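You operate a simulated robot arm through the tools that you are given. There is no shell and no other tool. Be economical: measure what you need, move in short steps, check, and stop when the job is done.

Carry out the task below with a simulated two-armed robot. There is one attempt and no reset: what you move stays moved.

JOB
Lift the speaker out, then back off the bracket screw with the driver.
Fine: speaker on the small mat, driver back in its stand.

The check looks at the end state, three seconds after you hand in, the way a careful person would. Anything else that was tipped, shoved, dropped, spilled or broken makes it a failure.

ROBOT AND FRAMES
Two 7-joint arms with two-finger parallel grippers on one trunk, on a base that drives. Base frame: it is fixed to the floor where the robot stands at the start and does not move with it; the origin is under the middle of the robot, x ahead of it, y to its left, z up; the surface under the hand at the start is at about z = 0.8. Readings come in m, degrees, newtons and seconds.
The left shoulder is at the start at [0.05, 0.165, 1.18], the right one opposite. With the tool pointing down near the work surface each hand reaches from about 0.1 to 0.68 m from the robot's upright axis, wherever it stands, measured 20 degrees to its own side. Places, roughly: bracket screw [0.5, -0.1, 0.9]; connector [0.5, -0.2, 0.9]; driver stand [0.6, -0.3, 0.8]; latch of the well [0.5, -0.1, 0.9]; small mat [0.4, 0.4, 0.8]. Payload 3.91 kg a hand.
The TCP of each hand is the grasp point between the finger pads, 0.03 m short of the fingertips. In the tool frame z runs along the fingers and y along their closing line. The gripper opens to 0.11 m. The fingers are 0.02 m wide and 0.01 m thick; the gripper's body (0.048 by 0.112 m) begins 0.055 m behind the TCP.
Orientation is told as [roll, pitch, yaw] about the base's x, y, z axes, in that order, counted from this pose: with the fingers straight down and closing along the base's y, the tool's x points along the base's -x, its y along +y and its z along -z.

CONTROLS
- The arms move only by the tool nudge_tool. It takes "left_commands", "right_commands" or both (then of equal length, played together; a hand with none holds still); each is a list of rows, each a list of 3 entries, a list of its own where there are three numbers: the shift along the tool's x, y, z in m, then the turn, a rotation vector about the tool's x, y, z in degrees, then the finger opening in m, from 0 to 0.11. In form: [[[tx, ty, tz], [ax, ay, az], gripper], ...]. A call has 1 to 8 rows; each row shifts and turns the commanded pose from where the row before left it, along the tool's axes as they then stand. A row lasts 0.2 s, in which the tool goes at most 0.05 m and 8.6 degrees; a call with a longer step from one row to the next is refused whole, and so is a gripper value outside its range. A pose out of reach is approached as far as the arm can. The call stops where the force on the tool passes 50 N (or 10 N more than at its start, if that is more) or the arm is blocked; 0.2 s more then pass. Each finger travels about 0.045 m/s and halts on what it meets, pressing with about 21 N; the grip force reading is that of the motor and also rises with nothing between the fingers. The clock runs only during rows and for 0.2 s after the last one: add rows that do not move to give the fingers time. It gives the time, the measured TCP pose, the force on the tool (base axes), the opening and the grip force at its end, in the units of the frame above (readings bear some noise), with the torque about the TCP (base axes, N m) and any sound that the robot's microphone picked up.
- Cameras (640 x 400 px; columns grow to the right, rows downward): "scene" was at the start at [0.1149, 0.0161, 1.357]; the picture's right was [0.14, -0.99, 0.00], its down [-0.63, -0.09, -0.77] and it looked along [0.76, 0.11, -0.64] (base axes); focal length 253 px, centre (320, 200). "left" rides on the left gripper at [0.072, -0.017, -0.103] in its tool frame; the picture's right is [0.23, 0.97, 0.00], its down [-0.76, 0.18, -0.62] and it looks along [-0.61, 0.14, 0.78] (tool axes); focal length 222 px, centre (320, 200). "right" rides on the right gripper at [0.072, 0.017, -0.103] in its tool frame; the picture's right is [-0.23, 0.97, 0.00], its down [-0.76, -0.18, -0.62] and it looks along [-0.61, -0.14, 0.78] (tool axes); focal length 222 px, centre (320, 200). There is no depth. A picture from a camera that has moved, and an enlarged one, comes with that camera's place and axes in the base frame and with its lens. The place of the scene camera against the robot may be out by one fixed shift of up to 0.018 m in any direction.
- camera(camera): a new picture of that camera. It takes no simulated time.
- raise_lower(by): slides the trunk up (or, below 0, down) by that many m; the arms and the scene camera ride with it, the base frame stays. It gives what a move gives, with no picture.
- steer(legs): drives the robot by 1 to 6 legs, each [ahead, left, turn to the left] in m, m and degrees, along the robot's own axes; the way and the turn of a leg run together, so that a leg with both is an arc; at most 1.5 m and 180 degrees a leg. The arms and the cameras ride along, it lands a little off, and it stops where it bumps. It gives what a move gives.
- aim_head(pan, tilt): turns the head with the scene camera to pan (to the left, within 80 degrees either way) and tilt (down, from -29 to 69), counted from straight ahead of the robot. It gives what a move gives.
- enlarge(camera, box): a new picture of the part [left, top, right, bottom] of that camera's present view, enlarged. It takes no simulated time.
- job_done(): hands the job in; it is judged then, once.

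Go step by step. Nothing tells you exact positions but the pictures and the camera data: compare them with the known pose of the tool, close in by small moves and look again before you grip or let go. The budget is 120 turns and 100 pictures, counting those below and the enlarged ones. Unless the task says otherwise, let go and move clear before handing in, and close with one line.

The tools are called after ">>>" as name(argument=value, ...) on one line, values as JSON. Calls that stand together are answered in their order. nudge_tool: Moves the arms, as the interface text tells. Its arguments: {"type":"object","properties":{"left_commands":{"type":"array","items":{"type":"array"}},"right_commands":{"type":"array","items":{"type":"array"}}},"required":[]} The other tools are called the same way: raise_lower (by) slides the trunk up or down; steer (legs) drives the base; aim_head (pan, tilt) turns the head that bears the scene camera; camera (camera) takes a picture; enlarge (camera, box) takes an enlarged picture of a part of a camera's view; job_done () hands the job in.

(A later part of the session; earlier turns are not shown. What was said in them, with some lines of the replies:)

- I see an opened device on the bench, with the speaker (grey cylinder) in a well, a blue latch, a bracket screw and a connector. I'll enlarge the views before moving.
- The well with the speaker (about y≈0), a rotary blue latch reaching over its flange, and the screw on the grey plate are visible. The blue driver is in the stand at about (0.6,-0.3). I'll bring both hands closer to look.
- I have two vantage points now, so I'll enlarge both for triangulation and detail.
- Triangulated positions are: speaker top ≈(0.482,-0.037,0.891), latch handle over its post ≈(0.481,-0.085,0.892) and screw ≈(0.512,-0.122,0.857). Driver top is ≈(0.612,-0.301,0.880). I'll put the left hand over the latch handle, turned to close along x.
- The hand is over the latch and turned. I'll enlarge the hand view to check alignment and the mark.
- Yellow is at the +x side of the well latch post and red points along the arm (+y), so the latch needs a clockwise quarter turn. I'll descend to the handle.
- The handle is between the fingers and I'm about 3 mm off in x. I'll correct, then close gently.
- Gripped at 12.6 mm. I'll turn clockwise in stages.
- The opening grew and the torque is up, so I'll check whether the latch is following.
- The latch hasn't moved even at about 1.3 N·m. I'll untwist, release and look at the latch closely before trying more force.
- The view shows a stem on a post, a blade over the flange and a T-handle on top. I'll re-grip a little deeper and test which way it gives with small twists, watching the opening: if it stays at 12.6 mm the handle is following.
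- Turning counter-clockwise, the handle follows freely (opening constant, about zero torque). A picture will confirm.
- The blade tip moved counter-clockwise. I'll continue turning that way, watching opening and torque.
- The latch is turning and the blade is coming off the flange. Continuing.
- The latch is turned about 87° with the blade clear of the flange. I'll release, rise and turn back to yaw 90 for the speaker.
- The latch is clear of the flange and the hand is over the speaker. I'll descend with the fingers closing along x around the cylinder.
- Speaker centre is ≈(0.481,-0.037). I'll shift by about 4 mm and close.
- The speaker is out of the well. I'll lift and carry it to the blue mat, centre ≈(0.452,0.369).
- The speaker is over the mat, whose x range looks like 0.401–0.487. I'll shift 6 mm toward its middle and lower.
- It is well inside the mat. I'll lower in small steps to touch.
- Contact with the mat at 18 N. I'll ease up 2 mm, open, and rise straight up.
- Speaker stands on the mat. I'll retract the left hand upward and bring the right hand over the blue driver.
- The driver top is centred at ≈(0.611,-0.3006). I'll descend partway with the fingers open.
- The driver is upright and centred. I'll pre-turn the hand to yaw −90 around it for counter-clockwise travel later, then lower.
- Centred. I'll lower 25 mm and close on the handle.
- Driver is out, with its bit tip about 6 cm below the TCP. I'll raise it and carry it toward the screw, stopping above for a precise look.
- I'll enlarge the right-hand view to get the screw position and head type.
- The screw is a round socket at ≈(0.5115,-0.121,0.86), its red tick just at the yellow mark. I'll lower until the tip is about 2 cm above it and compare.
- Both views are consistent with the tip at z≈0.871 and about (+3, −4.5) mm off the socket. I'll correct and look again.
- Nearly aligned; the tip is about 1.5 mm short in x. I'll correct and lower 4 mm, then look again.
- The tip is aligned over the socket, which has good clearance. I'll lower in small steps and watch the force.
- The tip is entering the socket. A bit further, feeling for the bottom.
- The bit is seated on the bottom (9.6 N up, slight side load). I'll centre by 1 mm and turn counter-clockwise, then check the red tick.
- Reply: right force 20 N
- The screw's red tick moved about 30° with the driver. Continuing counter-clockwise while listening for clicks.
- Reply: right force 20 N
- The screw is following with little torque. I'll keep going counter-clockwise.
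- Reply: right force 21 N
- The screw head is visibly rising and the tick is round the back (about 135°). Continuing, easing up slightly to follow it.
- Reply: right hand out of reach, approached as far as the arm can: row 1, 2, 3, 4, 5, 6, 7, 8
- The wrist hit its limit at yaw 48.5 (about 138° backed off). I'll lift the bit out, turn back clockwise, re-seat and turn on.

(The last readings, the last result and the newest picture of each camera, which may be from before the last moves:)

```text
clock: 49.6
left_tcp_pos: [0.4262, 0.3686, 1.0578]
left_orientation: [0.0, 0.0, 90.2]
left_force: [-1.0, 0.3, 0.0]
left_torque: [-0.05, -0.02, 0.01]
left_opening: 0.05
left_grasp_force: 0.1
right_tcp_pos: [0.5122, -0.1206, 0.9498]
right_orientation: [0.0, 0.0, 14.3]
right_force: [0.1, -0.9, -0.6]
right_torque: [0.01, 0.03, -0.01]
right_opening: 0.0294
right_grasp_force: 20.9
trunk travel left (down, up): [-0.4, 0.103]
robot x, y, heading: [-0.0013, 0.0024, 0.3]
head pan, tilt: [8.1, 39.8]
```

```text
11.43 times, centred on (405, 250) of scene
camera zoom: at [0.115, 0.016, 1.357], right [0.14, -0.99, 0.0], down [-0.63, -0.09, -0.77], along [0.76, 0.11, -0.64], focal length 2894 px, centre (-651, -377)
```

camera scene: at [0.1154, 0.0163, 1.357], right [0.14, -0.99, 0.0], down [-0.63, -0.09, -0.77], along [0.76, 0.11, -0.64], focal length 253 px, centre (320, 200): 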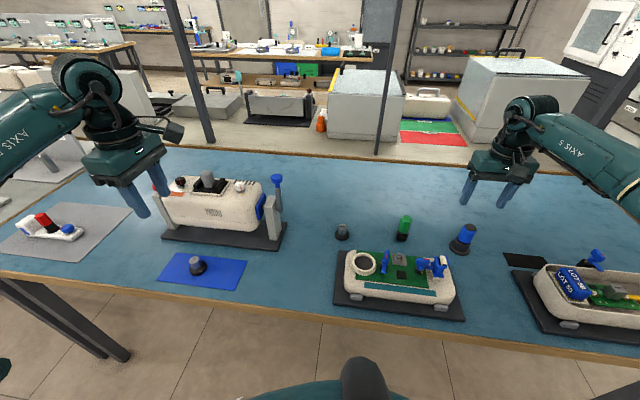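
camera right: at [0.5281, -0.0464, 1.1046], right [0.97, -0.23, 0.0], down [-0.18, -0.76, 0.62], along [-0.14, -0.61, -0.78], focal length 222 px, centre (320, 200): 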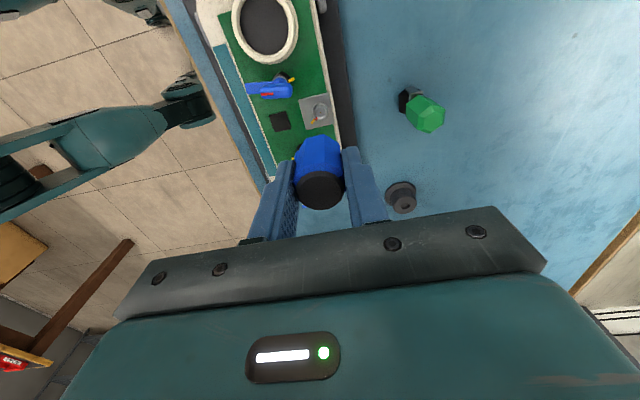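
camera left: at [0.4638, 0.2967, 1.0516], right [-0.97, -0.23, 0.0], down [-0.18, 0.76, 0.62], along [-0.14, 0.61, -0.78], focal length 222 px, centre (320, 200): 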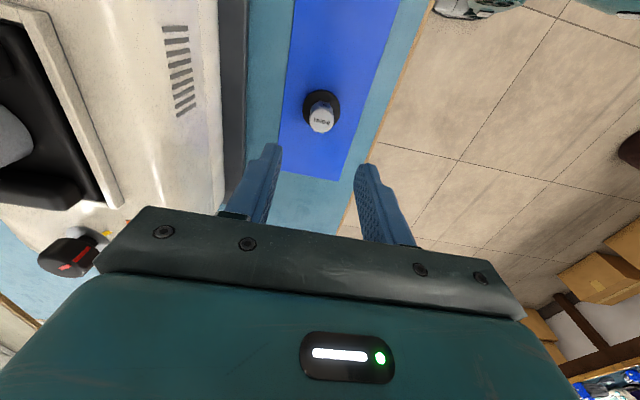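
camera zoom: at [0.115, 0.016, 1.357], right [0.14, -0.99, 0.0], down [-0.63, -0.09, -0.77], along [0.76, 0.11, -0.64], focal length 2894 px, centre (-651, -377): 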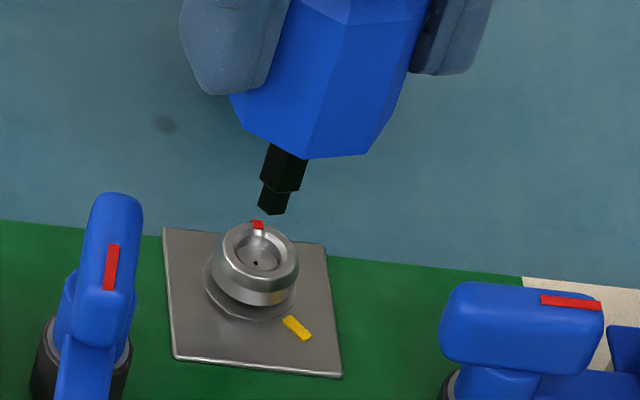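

The screw has turned about 135° and risen. Turning the hand back for another stroke of 180°.

>>> nudge_tool(right_commands=[[[0, 0, 0], [0, 0, 8.5], 0.0], [[0, 0, 0], [0, 0, 8.5], 0.0], [[0, 0, 0], [0, 0, 8.5], 0.0], [[0, 0, 0], [0, 0, 8.5], 0.0], [[0, 0, 0], [0, 0, 8.5], 0.0], [[0, 0, 0], [0, 0, 8.5], 0.0], [[0, 0, 0], [0, 0, 8.5], 0.0], [[0, 0, 0], [0, 0, 8.5], 0.0]])

>>> nudge_tool(right_commands=[[[0, 0, 0], [0, 0, 8.5], 0.0], [[0, 0, 0], [0, 0, 8.5], 0.0], [[0, 0, 0], [0, 0, 8.5], 0.0], [[0, 0, 0], [0, 0, 8.5], 0.0], [[0, 0, 0], [0, 0, 8.5], 0.0], [[0, 0, 0], [0, 0, 8.5], 0.0], [[0, 0, 0], [0, 0, 8.5], 0.0], [[0, 0, 0], [0, 0, 8.5], 0.0]])

>>> nudge_tool(right_commands=[[[0, 0, 0], [0, 0, 8.5], 0.0], [[0, 0, 0], [0, 0, 0], 0.0]])

>>> enlarge(camera="scene", box=[380, 233, 430, 268])

>>> enlarge(camera="right", box=[260, 80, 380, 180])

```text
clock: 51.4
left_tcp_pos: [0.4258, 0.3681, 1.0581]
left_orientation: [0.0, 0.0, 90.1]
left_force: [-0.3, 0.5, 0.4]
left_torque: [0.04, 0.01, 0.04]
left_opening: 0.0502
left_grasp_force: 0.0
right_tcp_pos: [0.5107, -0.1221, 0.9502]
right_orientation: [0.0, -0.1, -53.7]
right_force: [-0.1, -0.1, -0.2]
right_torque: [0.0, 0.01, -0.03]
right_opening: 0.0294
right_grasp_force: 20.8
trunk travel left (down, up): [-0.4, 0.103]
robot x, y, heading: [0.0009, 0.0007, 0.1]
head pan, tilt: [8.1, 39.8]
```

```text
clock: 53.2
left_tcp_pos: [0.4268, 0.368, 1.0569]
left_orientation: [0.0, -0.1, 90.1]
left_force: [0.1, 0.8, -0.2]
left_torque: [0.02, -0.03, -0.01]
left_opening: 0.0501
left_grasp_force: 0.0
right_tcp_pos: [0.5106, -0.1217, 0.9496]
right_orientation: [0.1, -0.1, -121.5]
right_force: [-0.8, -0.4, 0.2]
right_torque: [-0.03, 0.01, 0.01]
right_opening: 0.0295
right_grasp_force: 21.1
trunk travel left (down, up): [-0.4, 0.103]
robot x, y, heading: [0.0037, 0.0007, 0.1]
head pan, tilt: [8.1, 39.8]
```

```text
clock: 53.8
left_tcp_pos: [0.4269, 0.3683, 1.058]
left_orientation: [0.0, -0.1, 90.1]
left_force: [-0.4, 0.7, 0.3]
left_torque: [-0.04, 0.0, -0.02]
left_opening: 0.0499
left_grasp_force: 0.0
right_tcp_pos: [0.512, -0.1214, 0.9498]
right_orientation: [0.0, 0.0, -130.1]
right_force: [0.1, 0.4, -0.2]
right_torque: [0.04, 0.02, 0.0]
right_opening: 0.0298
right_grasp_force: 21.2
trunk travel left (down, up): [-0.4, 0.103]
robot x, y, heading: [-0.0022, 0.0011, -0.3]
head pan, tilt: [8.1, 39.8]
```

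```text
11.43 times, centred on (405, 250) of scene
camera zoom: at [0.115, 0.0161, 1.357], right [0.14, -0.99, 0.0], down [-0.63, -0.09, -0.77], along [0.76, 0.11, -0.64], focal length 2894 px, centre (-651, -377)
```

zoom: 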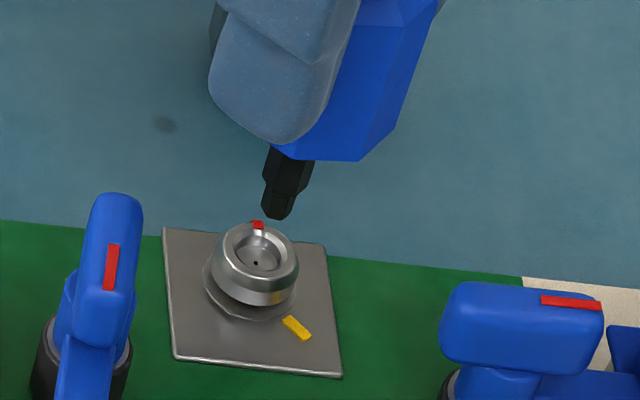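

```text
4.00 times, centred on (320, 130) of right
camera zoom: at [0.571, -0.0763, 1.0542], right [0.6, -0.8, 0.0], down [-0.63, -0.47, 0.62], along [-0.5, -0.37, -0.78], focal length 888 px, centre (320, 480)
```

zoom: 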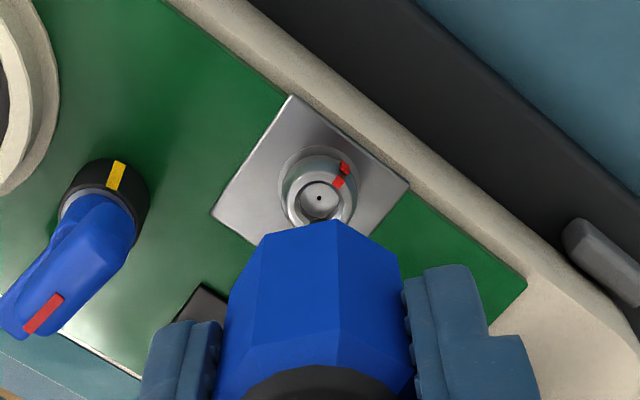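

Aligned for a straight descent. Re-seating.

>>> nudge_tool(right_commands=[[[0, 0, 0.008], [0, 0, 0], 0.0], [[0, 0, 0.005], [0, 0, 0], 0.0], [[0, 0, 0], [0, 0, 0], 0.0]])

>>> enlarge(camera="scene", box=[390, 243, 420, 265])

```text
clock: 54.6
left_tcp_pos: [0.4279, 0.3682, 1.0586]
left_orientation: [0.0, 0.0, 90.1]
left_force: [0.4, 0.0, 0.0]
left_torque: [0.0, -0.02, 0.02]
left_opening: 0.0499
left_grasp_force: 0.2
right_tcp_pos: [0.5108, -0.1204, 0.9387]
right_orientation: [0.0, 0.0, -130.0]
right_force: [0.3, -0.2, -0.2]
right_torque: [0.01, 0.0, -0.03]
right_opening: 0.0294
right_grasp_force: 21.0
trunk travel left (down, up): [-0.4, 0.103]
robot x, y, heading: [0.0006, 0.0016, -0.2]
head pan, tilt: [8.1, 39.8]
```

```text
16.00 times, centred on (405, 254) of scene
camera zoom: at [0.115, 0.0161, 1.357], right [0.14, -0.99, 0.0], down [-0.63, -0.09, -0.77], along [0.76, 0.11, -0.64], focal length 4052 px, centre (-1040, -664)
```

zoom: 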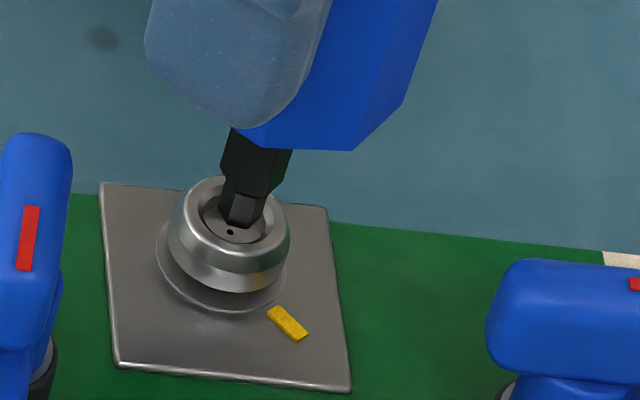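

>>> nudge_tool(right_commands=[[[0, 0, 0.002], [0, 0, 0], 0.0], [[0, 0, 0.002], [0, 0, 0], 0.0]])

>>> nudge_tool(right_commands=[[[0, 0, 0.0015], [0, 0, 0], 0.0]])

```text
clock: 55.2
left_tcp_pos: [0.4269, 0.3687, 1.0598]
left_orientation: [0.0, 0.0, 90.1]
left_force: [-0.2, -0.3, 0.1]
left_torque: [0.02, 0.01, -0.03]
left_opening: 0.0502
left_grasp_force: 0.0
right_tcp_pos: [0.5098, -0.1201, 0.933]
right_orientation: [0.0, 0.1, -130.0]
right_force: [-0.8, 0.5, 0.1]
right_torque: [0.02, -0.01, -0.03]
right_opening: 0.0295
right_grasp_force: 21.0
trunk travel left (down, up): [-0.4, 0.103]
robot x, y, heading: [-0.0009, 0.0012, 0.1]
head pan, tilt: [8.1, 39.8]
```

```text
clock: 55.6
left_tcp_pos: [0.4261, 0.367, 1.0577]
left_orientation: [0.0, -0.1, 90.1]
left_force: [-0.2, 1.1, 0.3]
left_torque: [0.01, -0.02, -0.03]
left_opening: 0.0502
left_grasp_force: 0.0
right_tcp_pos: [0.5109, -0.1207, 0.9318]
right_orientation: [0.1, 0.0, -129.9]
right_force: [0.9, -0.4, -0.6]
right_torque: [0.0, 0.0, -0.02]
right_opening: 0.0294
right_grasp_force: 21.3
trunk travel left (down, up): [-0.4, 0.103]
robot x, y, heading: [0.0043, -0.002, -0.0]
head pan, tilt: [8.1, 39.8]
```

>>> nudge_tool(right_commands=[[[0, 0, 0.0015], [0, 0, 0], 0.0], [[0, 0, 0.0015], [0, 0, 0], 0.0]])

>>> enlarge(camera="scene", box=[390, 243, 420, 265])

```text
clock: 56.2
left_tcp_pos: [0.4267, 0.3687, 1.058]
left_orientation: [-0.1, 0.0, 90.1]
left_force: [0.0, 0.9, 0.7]
left_torque: [0.03, -0.02, 0.03]
left_opening: 0.0502
left_grasp_force: 0.0
right_tcp_pos: [0.5109, -0.1212, 0.9309]
right_orientation: [0.1, 0.2, -130.0]
right_force: [-0.5, 0.7, 8.7]
right_torque: [0.06, 0.12, -0.03]
right_opening: 0.0293
right_grasp_force: 21.2
trunk travel left (down, up): [-0.4, 0.103]
robot x, y, heading: [-0.0022, -0.0, -0.1]
head pan, tilt: [8.1, 39.8]
```

```text
16.00 times, centred on (405, 254) of scene
camera zoom: at [0.1141, 0.0162, 1.3573], right [0.14, -0.99, 0.0], down [-0.63, -0.09, -0.77], along [0.76, 0.11, -0.64], focal length 4052 px, centre (-1040, -664)
```

zoom: 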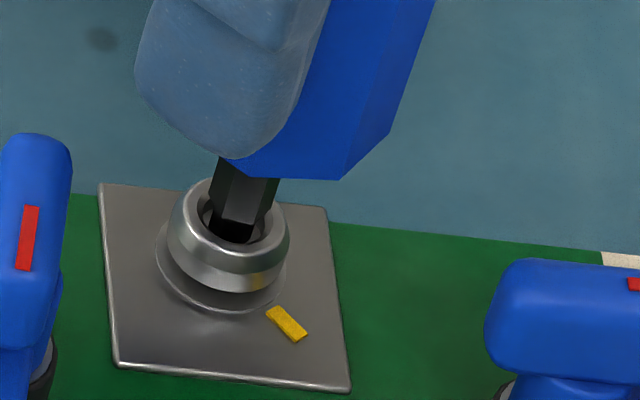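

Seated with 8.7 N. Turning counter-clockwise again.

>>> nudge_tool(right_commands=[[[0, 0, 0.0007], [0, 0, -7], 0.0], [[0, 0, 0], [0, 0, -7], 0.0], [[0, 0, 0], [0, 0, -7], 0.0], [[0, 0, 0], [0, 0, -7], 0.0], [[0, 0, 0], [0, 0, -7], 0.0], [[0, 0, 0], [0, 0, -7], 0.0], [[0, 0, 0], [0, 0, -7], 0.0], [[0, 0, 0], [0, 0, -7], 0.0]])

>>> enlarge(camera="scene", box=[390, 243, 420, 265])

>>> enlarge(camera="right", box=[290, 105, 350, 150])

```text
clock: 58.0
left_tcp_pos: [0.4273, 0.3679, 1.0583]
left_orientation: [0.0, 0.0, 90.1]
left_force: [0.5, 0.6, 0.3]
left_torque: [-0.02, -0.02, 0.03]
left_opening: 0.0504
left_grasp_force: 0.1
right_tcp_pos: [0.5113, -0.122, 0.928]
right_orientation: [0.0, -0.1, -74.1]
right_force: [5.5, -3.8, 3.1]
right_torque: [-0.16, -0.23, -0.62]
right_opening: 0.0303
right_grasp_force: 20.7
trunk travel left (down, up): [-0.4, 0.103]
robot x, y, heading: [-0.0022, -0.0003, 0.2]
head pan, tilt: [8.1, 39.8]
```

```text
16.00 times, centred on (405, 254) of scene
camera zoom: at [0.1152, 0.0157, 1.3569], right [0.14, -0.99, 0.0], down [-0.63, -0.09, -0.77], along [0.76, 0.11, -0.64], focal length 4052 px, centre (-1040, -664)
```

zoom: 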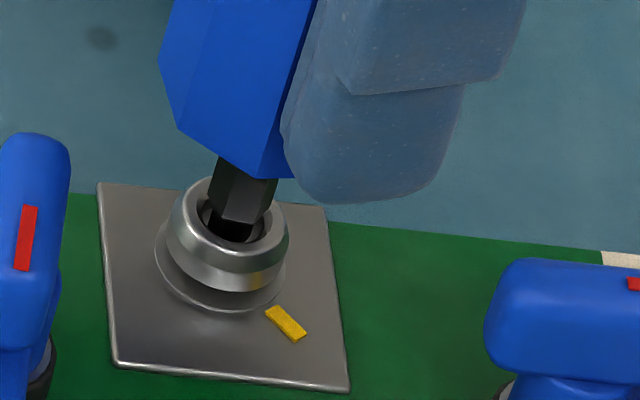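

```text
8.89 times, centred on (320, 128) of right
camera zoom: at [0.5078, -0.0472, 1.031], right [1.0, 0.05, 0.0], down [0.04, -0.78, 0.62], along [0.03, -0.62, -0.78], focal length 1974 px, centre (320, 844)
```

zoom: 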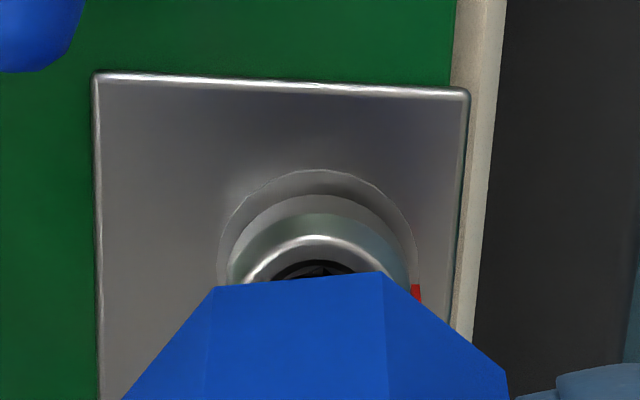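

Now the torque is −0.62 N·m and the red tick (≈ −7°) hasn't moved since the first stroke (about 135° in all), which suggests an end stop. I'll turn slightly further to confirm.

>>> nudge_tool(right_commands=[[[0, 0, 0], [0, 0, -7], 0.0], [[0, 0, 0], [0, 0, -7], 0.0], [[0, 0, 0], [0, 0, 0], 0.0]])

>>> enlarge(camera="right", box=[280, 90, 360, 150])

>>> enlarge(camera="scene", box=[380, 225, 430, 265])

```text
clock: 58.8
left_tcp_pos: [0.427, 0.368, 1.0586]
left_orientation: [0.0, 0.0, 90.1]
left_force: [-0.4, -0.5, -0.8]
left_torque: [0.0, 0.04, -0.01]
left_opening: 0.0502
left_grasp_force: 0.1
right_tcp_pos: [0.5117, -0.1202, 0.9278]
right_orientation: [0.0, 0.0, -59.9]
right_force: [3.1, 1.1, -4.0]
right_torque: [0.01, -0.44, -0.39]
right_opening: 0.0313
right_grasp_force: 20.8
trunk travel left (down, up): [-0.4, 0.103]
robot x, y, heading: [-0.0004, 0.0004, -0.2]
head pan, tilt: [8.1, 39.8]
```

```text
6.67 times, centred on (320, 120) of right
camera zoom: at [0.4893, -0.0491, 1.0312], right [0.96, 0.29, 0.0], down [0.23, -0.75, 0.62], along [0.18, -0.6, -0.78], focal length 1481 px, centre (320, 733)
```

zoom: 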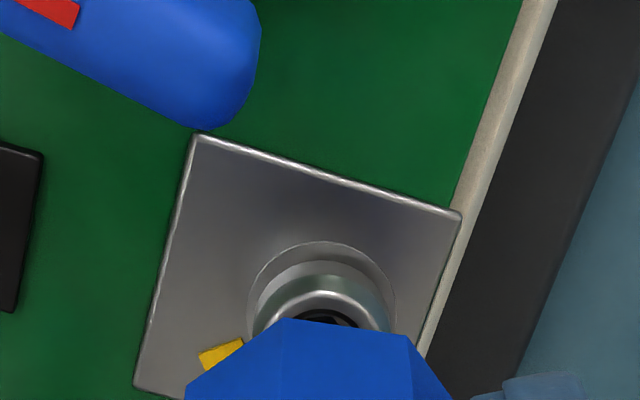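

```text
10.00 times, centred on (405, 245) of scene
camera zoom: at [0.1156, 0.016, 1.3569], right [0.14, -0.99, 0.0], down [-0.63, -0.09, -0.77], along [0.76, 0.11, -0.64], focal length 2533 px, centre (-530, -250)
```

zoom: 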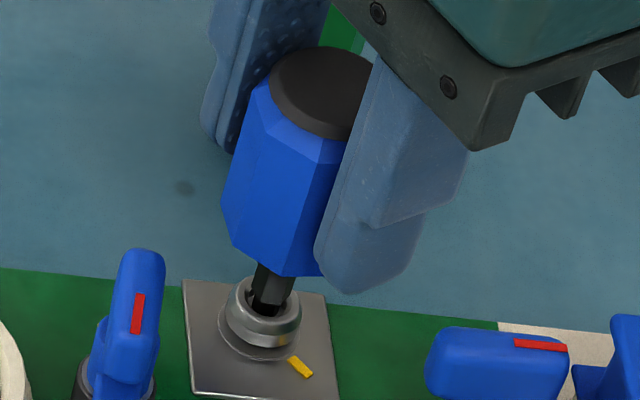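

The screw stays put while the handle slips in the fingers, so it is against its end stop: backed off and visibly raised. I'll lift the driver out and carry it back over its stand.

>>> nudge_tool(right_commands=[[[0, 0, 0], [0, 0, 4], 0.0], [[0, 0, -0.01], [0, 0, 0], 0.0], [[0, 0, -0.02], [0, 0, 0], 0.0], [[0, 0, -0.04], [0, 0, 0], 0.0]])

>>> enlarge(camera="scene", box=[370, 190, 450, 270])

>>> camera(camera="right")

```text
clock: 59.8
left_tcp_pos: [0.4263, 0.3671, 1.0576]
left_orientation: [0.0, 0.0, 90.0]
left_force: [-0.3, 0.8, 0.4]
left_torque: [-0.01, 0.01, 0.01]
left_opening: 0.0502
left_grasp_force: 0.1
right_tcp_pos: [0.5115, -0.1204, 0.9984]
right_orientation: [0.0, 0.1, -63.8]
right_force: [0.3, 0.4, -0.5]
right_torque: [-0.02, -0.01, -0.04]
right_opening: 0.0315
right_grasp_force: 21.5
trunk travel left (down, up): [-0.4, 0.103]
robot x, y, heading: [-0.0001, 0.0019, 0.1]
head pan, tilt: [8.1, 39.8]
```

```text
5.00 times, centred on (410, 230) of scene
camera zoom: at [0.1146, 0.0163, 1.357], right [0.14, -0.99, 0.0], down [-0.63, -0.09, -0.77], along [0.76, 0.11, -0.64], focal length 1266 px, centre (-130, 50)
```

zoom: 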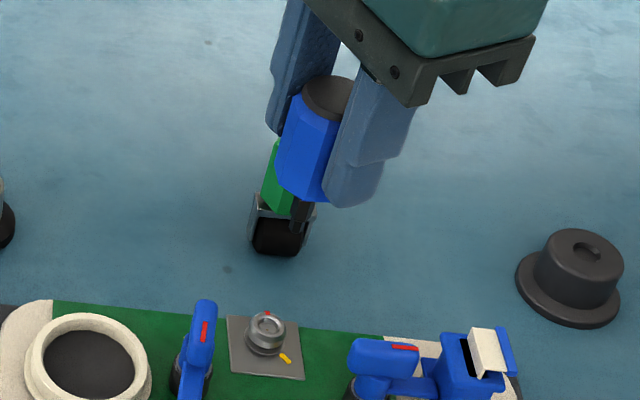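

```text
25 pictures are left
camera right: at [0.4951, -0.0462, 1.1023], right [0.97, 0.22, 0.0], down [0.17, -0.76, 0.62], along [0.14, -0.61, -0.78], focal length 222 px, centre (320, 200)
```

right: 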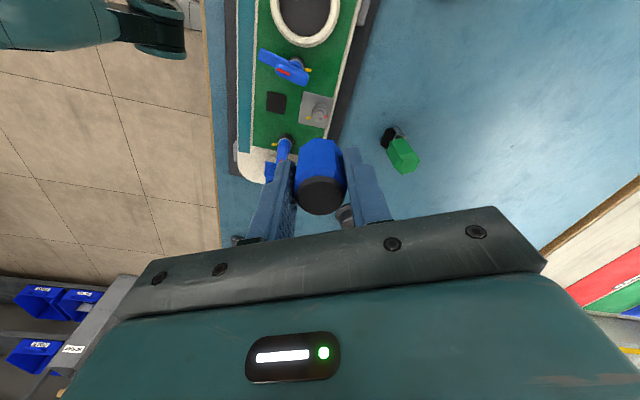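

The driver is out and the screw stays raised. Carrying it back above the stand at (0.610,-0.3005).

>>> nudge_tool(right_commands=[[[-0.041, 0.0019, 0], [0, 0, 0], 0.0], [[-0.041, 0.0019, 0], [0, 0, 0], 0.0], [[-0.041, 0.0019, 0], [0, 0, 0], 0.0], [[-0.041, 0.0019, 0], [0, 0, 0], 0.0], [[-0.041, 0.0019, 0], [0, 0, 0], 0.0], [[0, 0, 0.03], [0, 0, 0], 0.0], [[0, 0, 0], [0, 0, 0], 0.0]])

>>> enlarge(camera="scene", box=[430, 195, 500, 260])

>>> enlarge(camera="right", box=[260, 60, 380, 160])

```text
clock: 61.4
left_tcp_pos: [0.4268, 0.368, 1.0586]
left_orientation: [0.1, 0.0, 90.1]
left_force: [0.5, 0.1, 0.0]
left_torque: [-0.03, -0.02, 0.01]
left_opening: 0.0501
left_grasp_force: 0.1
right_tcp_pos: [0.6075, -0.2999, 0.968]
right_orientation: [0.1, 0.0, -64.1]
right_force: [0.0, 0.9, 0.9]
right_torque: [0.04, -0.01, 0.0]
right_opening: 0.0316
right_grasp_force: 21.3
trunk travel left (down, up): [-0.4, 0.103]
robot x, y, heading: [0.0038, 0.0004, -0.2]
head pan, tilt: [8.1, 39.8]
```

```text
6.15 times, centred on (465, 228) of scene
camera zoom: at [0.1149, 0.0161, 1.357], right [0.14, -0.99, 0.0], down [-0.63, -0.09, -0.77], along [0.76, 0.11, -0.64], focal length 1559 px, centre (-572, 31)
```

zoom: 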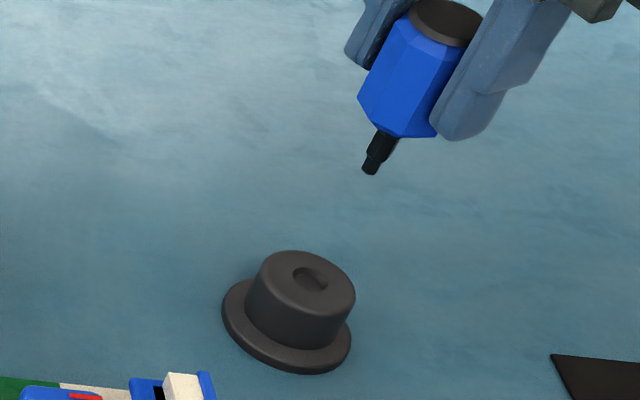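

```text
4.00 times, centred on (320, 110) of right
camera zoom: at [0.5925, -0.2277, 1.072], right [0.97, 0.22, 0.0], down [0.17, -0.76, 0.62], along [0.14, -0.61, -0.78], focal length 888 px, centre (320, 560)
```

zoom: 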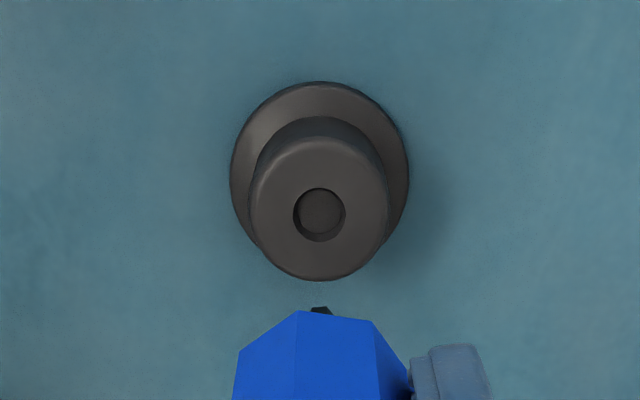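

The hole is slightly to +y of the tip (about 2–3 mm). I'll correct 2 mm and lower until the tip is just above the stand, then check.

>>> nudge_tool(right_commands=[[[0.0018, 0.0009, 0.025], [0, 0, 0], 0.0], [[0, 0, 0.018], [0, 0, 0], 0.0], [[0, 0, 0], [0, 0, 0], 0.0]])

>>> enlarge(camera="scene", box=[445, 220, 485, 255])

>>> enlarge(camera="right", box=[270, 80, 370, 160])

```text
clock: 62.2
left_tcp_pos: [0.4265, 0.3685, 1.0579]
left_orientation: [0.0, 0.0, 90.2]
left_force: [-0.1, -0.4, 0.1]
left_torque: [-0.02, 0.05, 0.01]
left_opening: 0.0499
left_grasp_force: 0.1
right_tcp_pos: [0.6088, -0.2987, 0.9248]
right_orientation: [-0.1, 0.0, -64.0]
right_force: [-0.5, 0.1, -0.5]
right_torque: [0.03, 0.03, 0.01]
right_opening: 0.0313
right_grasp_force: 20.8
trunk travel left (down, up): [-0.4, 0.103]
robot x, y, heading: [0.0021, -0.0009, -0.0]
head pan, tilt: [8.1, 39.8]
```

```text
11.43 times, centred on (465, 238) of scene
camera zoom: at [0.1149, 0.016, 1.357], right [0.14, -0.99, 0.0], down [-0.63, -0.09, -0.77], along [0.76, 0.11, -0.64], focal length 2894 px, centre (-1337, -229)
```

zoom: 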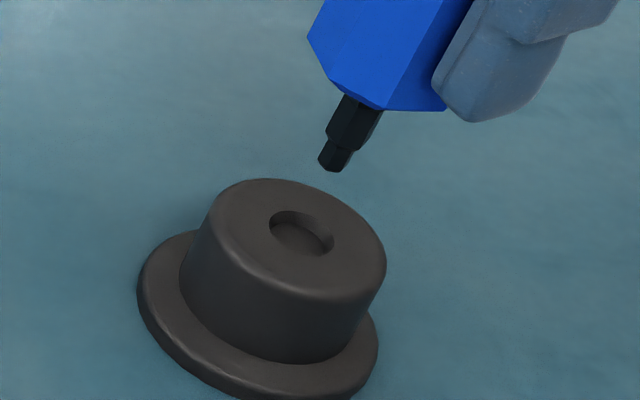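

```text
5.00 times, centred on (320, 120) of right
camera zoom: at [0.5927, -0.2262, 1.0294], right [0.97, 0.22, 0.0], down [0.17, -0.76, 0.62], along [0.14, -0.61, -0.78], focal length 1111 px, centre (320, 600)
```

zoom: 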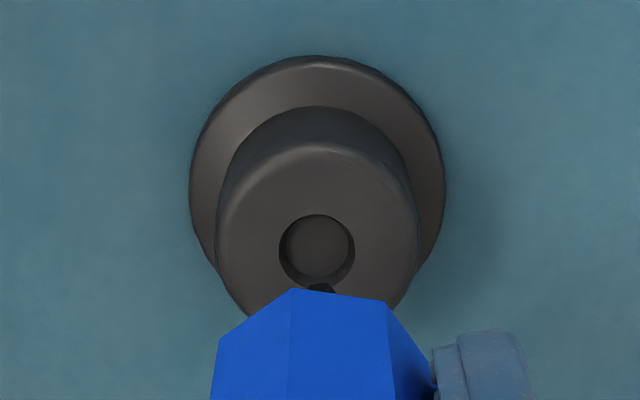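

The axis now points into the hole in both views. Lowering in stages.

>>> nudge_tool(right_commands=[[[0, 0, 0.015], [0, 0, 0], 0.0], [[0, 0, 0.01], [0, 0, 0], 0.0], [[0, 0, 0], [0, 0, 0], 0.0]])

>>> enlarge(camera="scene", box=[445, 220, 485, 255])

```text
clock: 63.0
left_tcp_pos: [0.4281, 0.3681, 1.0575]
left_orientation: [0.0, 0.0, 90.1]
left_force: [-0.3, -0.5, 0.0]
left_torque: [-0.01, -0.01, -0.02]
left_opening: 0.0498
left_grasp_force: 0.1
right_tcp_pos: [0.609, -0.2985, 0.8992]
right_orientation: [0.0, 0.0, -64.0]
right_force: [-0.4, 0.0, -0.5]
right_torque: [0.01, -0.01, -0.02]
right_opening: 0.0314
right_grasp_force: 20.9
trunk travel left (down, up): [-0.4, 0.103]
robot x, y, heading: [0.0027, 0.0037, -0.2]
head pan, tilt: [8.1, 39.8]
```

```text
11.43 times, centred on (465, 238) of scene
camera zoom: at [0.115, 0.016, 1.357], right [0.14, -0.99, 0.0], down [-0.63, -0.09, -0.77], along [0.76, 0.11, -0.64], focal length 2894 px, centre (-1337, -229)
```

zoom: 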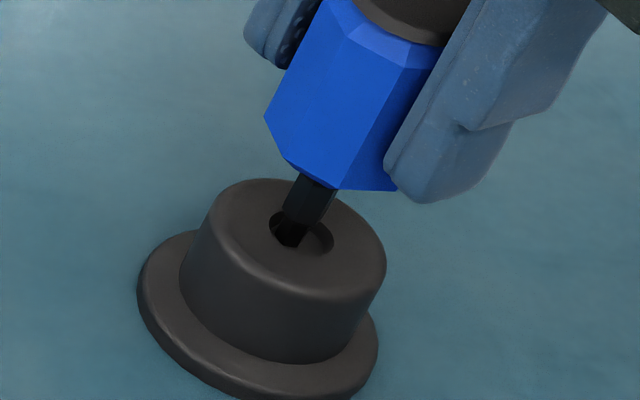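

The tip is entering the hole, about 1 mm to +y. I'll correct and continue.

>>> nudge_tool(right_commands=[[[-0.0011, -0.0005, 0], [0, 0, 0], 0.0], [[0, 0, 0.008], [0, 0, 0], 0.0], [[0, 0, 0.005], [0, 0, 0], 0.0]])

>>> nudge_tool(right_commands=[[[0, 0, 0.003], [0, 0, 0], 0.0], [[0, 0, 0.0015], [0, 0, 0], 0.0]])

>>> enlarge(camera="scene", box=[445, 215, 485, 250])

```text
clock: 63.8
left_tcp_pos: [0.4265, 0.3677, 1.0587]
left_orientation: [0.0, 0.0, 90.0]
left_force: [0.6, 0.1, 0.2]
left_torque: [-0.02, 0.0, 0.02]
left_opening: 0.05
left_grasp_force: 0.1
right_tcp_pos: [0.6095, -0.2998, 0.8873]
right_orientation: [0.0, 0.1, -63.9]
right_force: [0.2, -0.6, 0.4]
right_torque: [-0.03, 0.02, 0.01]
right_opening: 0.0316
right_grasp_force: 20.7
trunk travel left (down, up): [-0.4, 0.103]
robot x, y, heading: [-0.0029, 0.0001, -0.1]
head pan, tilt: [8.1, 39.8]
```

```text
clock: 64.4
left_tcp_pos: [0.4261, 0.3672, 1.0572]
left_orientation: [0.0, 0.0, 90.1]
left_force: [-0.1, 0.4, -0.1]
left_torque: [0.03, 0.02, 0.0]
left_opening: 0.0501
left_grasp_force: 0.0
right_tcp_pos: [0.6114, -0.3003, 0.8833]
right_orientation: [-0.1, 0.0, -64.1]
right_force: [1.4, 0.6, -0.7]
right_torque: [-0.02, 0.01, -0.03]
right_opening: 0.0313
right_grasp_force: 21.3
trunk travel left (down, up): [-0.4, 0.103]
robot x, y, heading: [-0.0009, -0.0006, 0.4]
head pan, tilt: [8.1, 39.8]
```

```text
11.43 times, centred on (465, 232) of scene
camera zoom: at [0.115, 0.016, 1.357], right [0.14, -0.99, 0.0], down [-0.63, -0.09, -0.77], along [0.76, 0.11, -0.64], focal length 2894 px, centre (-1337, -171)
```

zoom: 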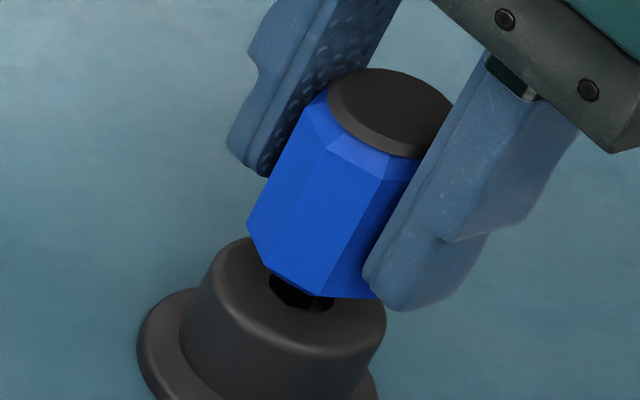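

Bit is in the hole with a few mm of gap left. Lowering to contact.

>>> nudge_tool(right_commands=[[[0, 0, 0.002], [0, 0, 0], 0.0], [[0, 0, 0.002], [0, 0, 0], 0.0]])

>>> nudge_tool(right_commands=[[[0, 0, 0.002], [0, 0, 0], 0.0]])

```text
clock: 65.0
left_tcp_pos: [0.427, 0.3671, 1.0583]
left_orientation: [0.0, -0.1, 90.1]
left_force: [0.6, -0.3, -0.1]
left_torque: [0.03, 0.02, 0.02]
left_opening: 0.05
left_grasp_force: 0.1
right_tcp_pos: [0.6093, -0.3002, 0.8789]
right_orientation: [0.0, 0.0, -63.9]
right_force: [-0.9, 0.1, 0.2]
right_torque: [0.0, 0.01, -0.01]
right_opening: 0.0314
right_grasp_force: 20.6
trunk travel left (down, up): [-0.4, 0.103]
robot x, y, heading: [-0.0012, 0.0026, -0.0]
head pan, tilt: [8.1, 39.8]
```

```text
clock: 65.4
left_tcp_pos: [0.4273, 0.3679, 1.0578]
left_orientation: [0.0, 0.0, 90.0]
left_force: [0.0, 0.2, -0.2]
left_torque: [0.02, -0.02, -0.02]
left_opening: 0.0501
left_grasp_force: 0.0
right_tcp_pos: [0.6094, -0.3009, 0.8771]
right_orientation: [0.0, 0.0, -64.0]
right_force: [-0.5, 0.1, -0.4]
right_torque: [-0.01, -0.01, -0.01]
right_opening: 0.0313
right_grasp_force: 20.9
trunk travel left (down, up): [-0.4, 0.103]
robot x, y, heading: [0.0007, -0.0018, 0.1]
head pan, tilt: [8.1, 39.8]
```

>>> nudge_tool(right_commands=[[[0, 0, 0.0015], [0, 0, 0], 0.0], [[0, 0, 0], [0, 0, 0], 0.0]])

>>> enlarge(camera="scene", box=[445, 215, 485, 250])

```text
clock: 66.0
left_tcp_pos: [0.427, 0.3673, 1.0586]
left_orientation: [0.0, 0.0, 90.1]
left_force: [-0.8, -0.4, 0.3]
left_torque: [-0.02, 0.02, -0.03]
left_opening: 0.0504
left_grasp_force: 0.1
right_tcp_pos: [0.6103, -0.3013, 0.875]
right_orientation: [0.1, 0.0, -64.0]
right_force: [-1.3, -0.6, 0.8]
right_torque: [-0.06, 0.12, 0.01]
right_opening: 0.0315
right_grasp_force: 20.6
trunk travel left (down, up): [-0.4, 0.103]
robot x, y, heading: [0.0012, -0.0002, -0.1]
head pan, tilt: [8.1, 39.8]
```

```text
11.43 times, centred on (465, 232) of scene
camera zoom: at [0.1147, 0.0161, 1.3571], right [0.14, -0.99, 0.0], down [-0.63, -0.09, -0.77], along [0.76, 0.11, -0.64], focal length 2894 px, centre (-1337, -171)
```

zoom: 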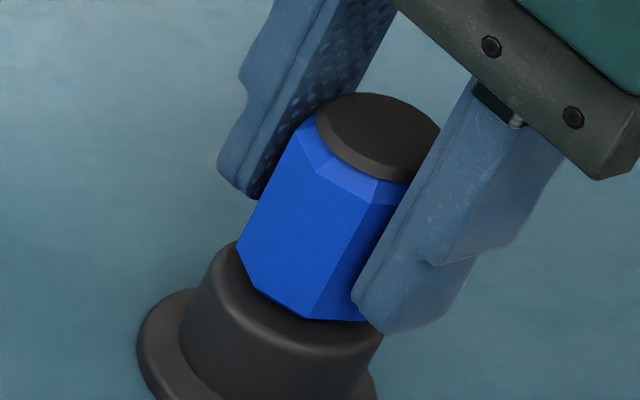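

The handle now rests on the stand and light contact shows in the torque. I'll release and rise straight up.

>>> nudge_tool(right_commands=[[[0, 0, 0.0003], [0, 0, 0], 0.032], [[0, 0, 0], [0, 0, 0], 0.045], [[0, 0, 0], [0, 0, 0], 0.06], [[0, 0, 0], [0, 0, 0], 0.06], [[0, 0, -0.02], [0, 0, 0], 0.06], [[0, 0, -0.04], [0, 0, 0], 0.06], [[0, 0, -0.04], [0, 0, 0], 0.06], [[0, 0, -0.04], [0, 0, 0], 0.06]])

>>> camera(camera="scene")

>>> enlarge(camera="scene", box=[340, 205, 500, 305])

>>> enlarge(camera="scene", box=[130, 200, 290, 300])

```text
clock: 67.8
left_tcp_pos: [0.4264, 0.3689, 1.0585]
left_orientation: [0.0, 0.0, 90.2]
left_force: [-0.1, 0.5, 0.4]
left_torque: [-0.01, 0.0, 0.04]
left_opening: 0.05
left_grasp_force: 0.0
right_tcp_pos: [0.6109, -0.3003, 1.015]
right_orientation: [0.0, 0.0, -64.0]
right_force: [-0.8, -0.4, -0.2]
right_torque: [0.02, 0.03, 0.03]
right_opening: 0.0601
right_grasp_force: 0.0
trunk travel left (down, up): [-0.4, 0.103]
robot x, y, heading: [-0.0005, 0.0008, -0.1]
head pan, tilt: [8.1, 39.8]
```

```text
17 pictures are left
camera scene: at [0.1146, 0.0164, 1.357], right [0.14, -0.99, 0.0], down [-0.63, -0.09, -0.77], along [0.76, 0.11, -0.64], focal length 253 px, centre (320, 200)
```

scene: 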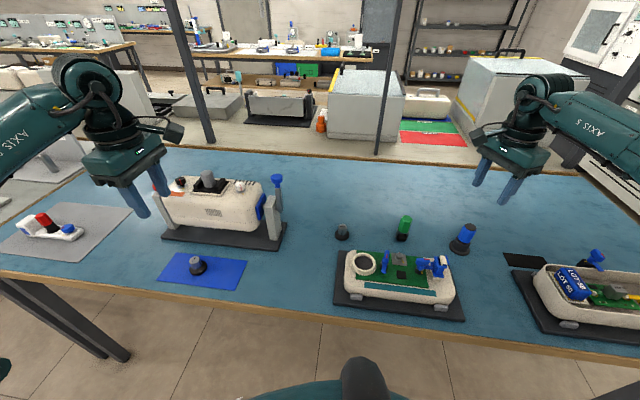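

```text
4.00 times, centred on (420, 255) of scene
camera zoom: at [0.1146, 0.0164, 1.357], right [0.14, -0.99, 0.0], down [-0.63, -0.09, -0.77], along [0.76, 0.11, -0.64], focal length 1013 px, centre (-80, -20)
```

zoom: 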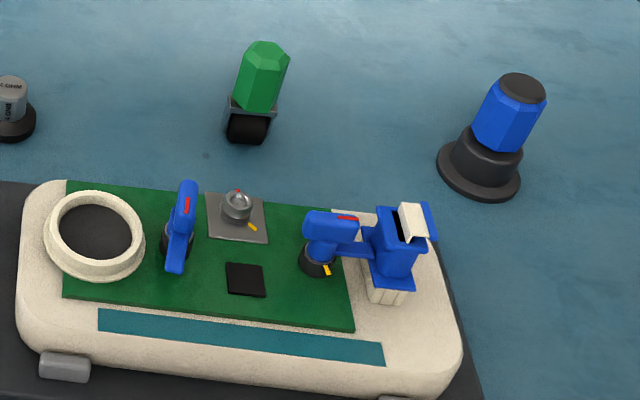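

```text
4.00 times, centred on (210, 250) of scene
camera zoom: at [0.1146, 0.0164, 1.357], right [0.14, -0.99, 0.0], down [-0.63, -0.09, -0.77], along [0.76, 0.11, -0.64], focal length 1013 px, centre (760, 0)
```

zoom: 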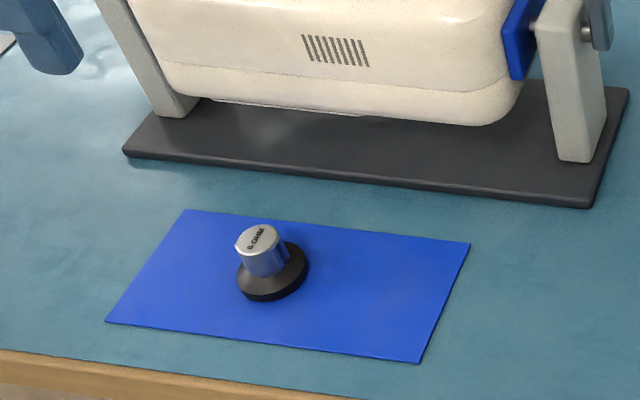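

The speaker stands on the blue mat, the screw is backed off to its stop and raised, and the driver sits upright in its stand. Both hands are clear, so I'm handing in.

>>> job_done()

```text
The job is handed in.
```

The speaker is on the small mat, the driver is back in its stand, and the bracket screw is backed off about 135°. It would turn no further, so I took that as its end stop.
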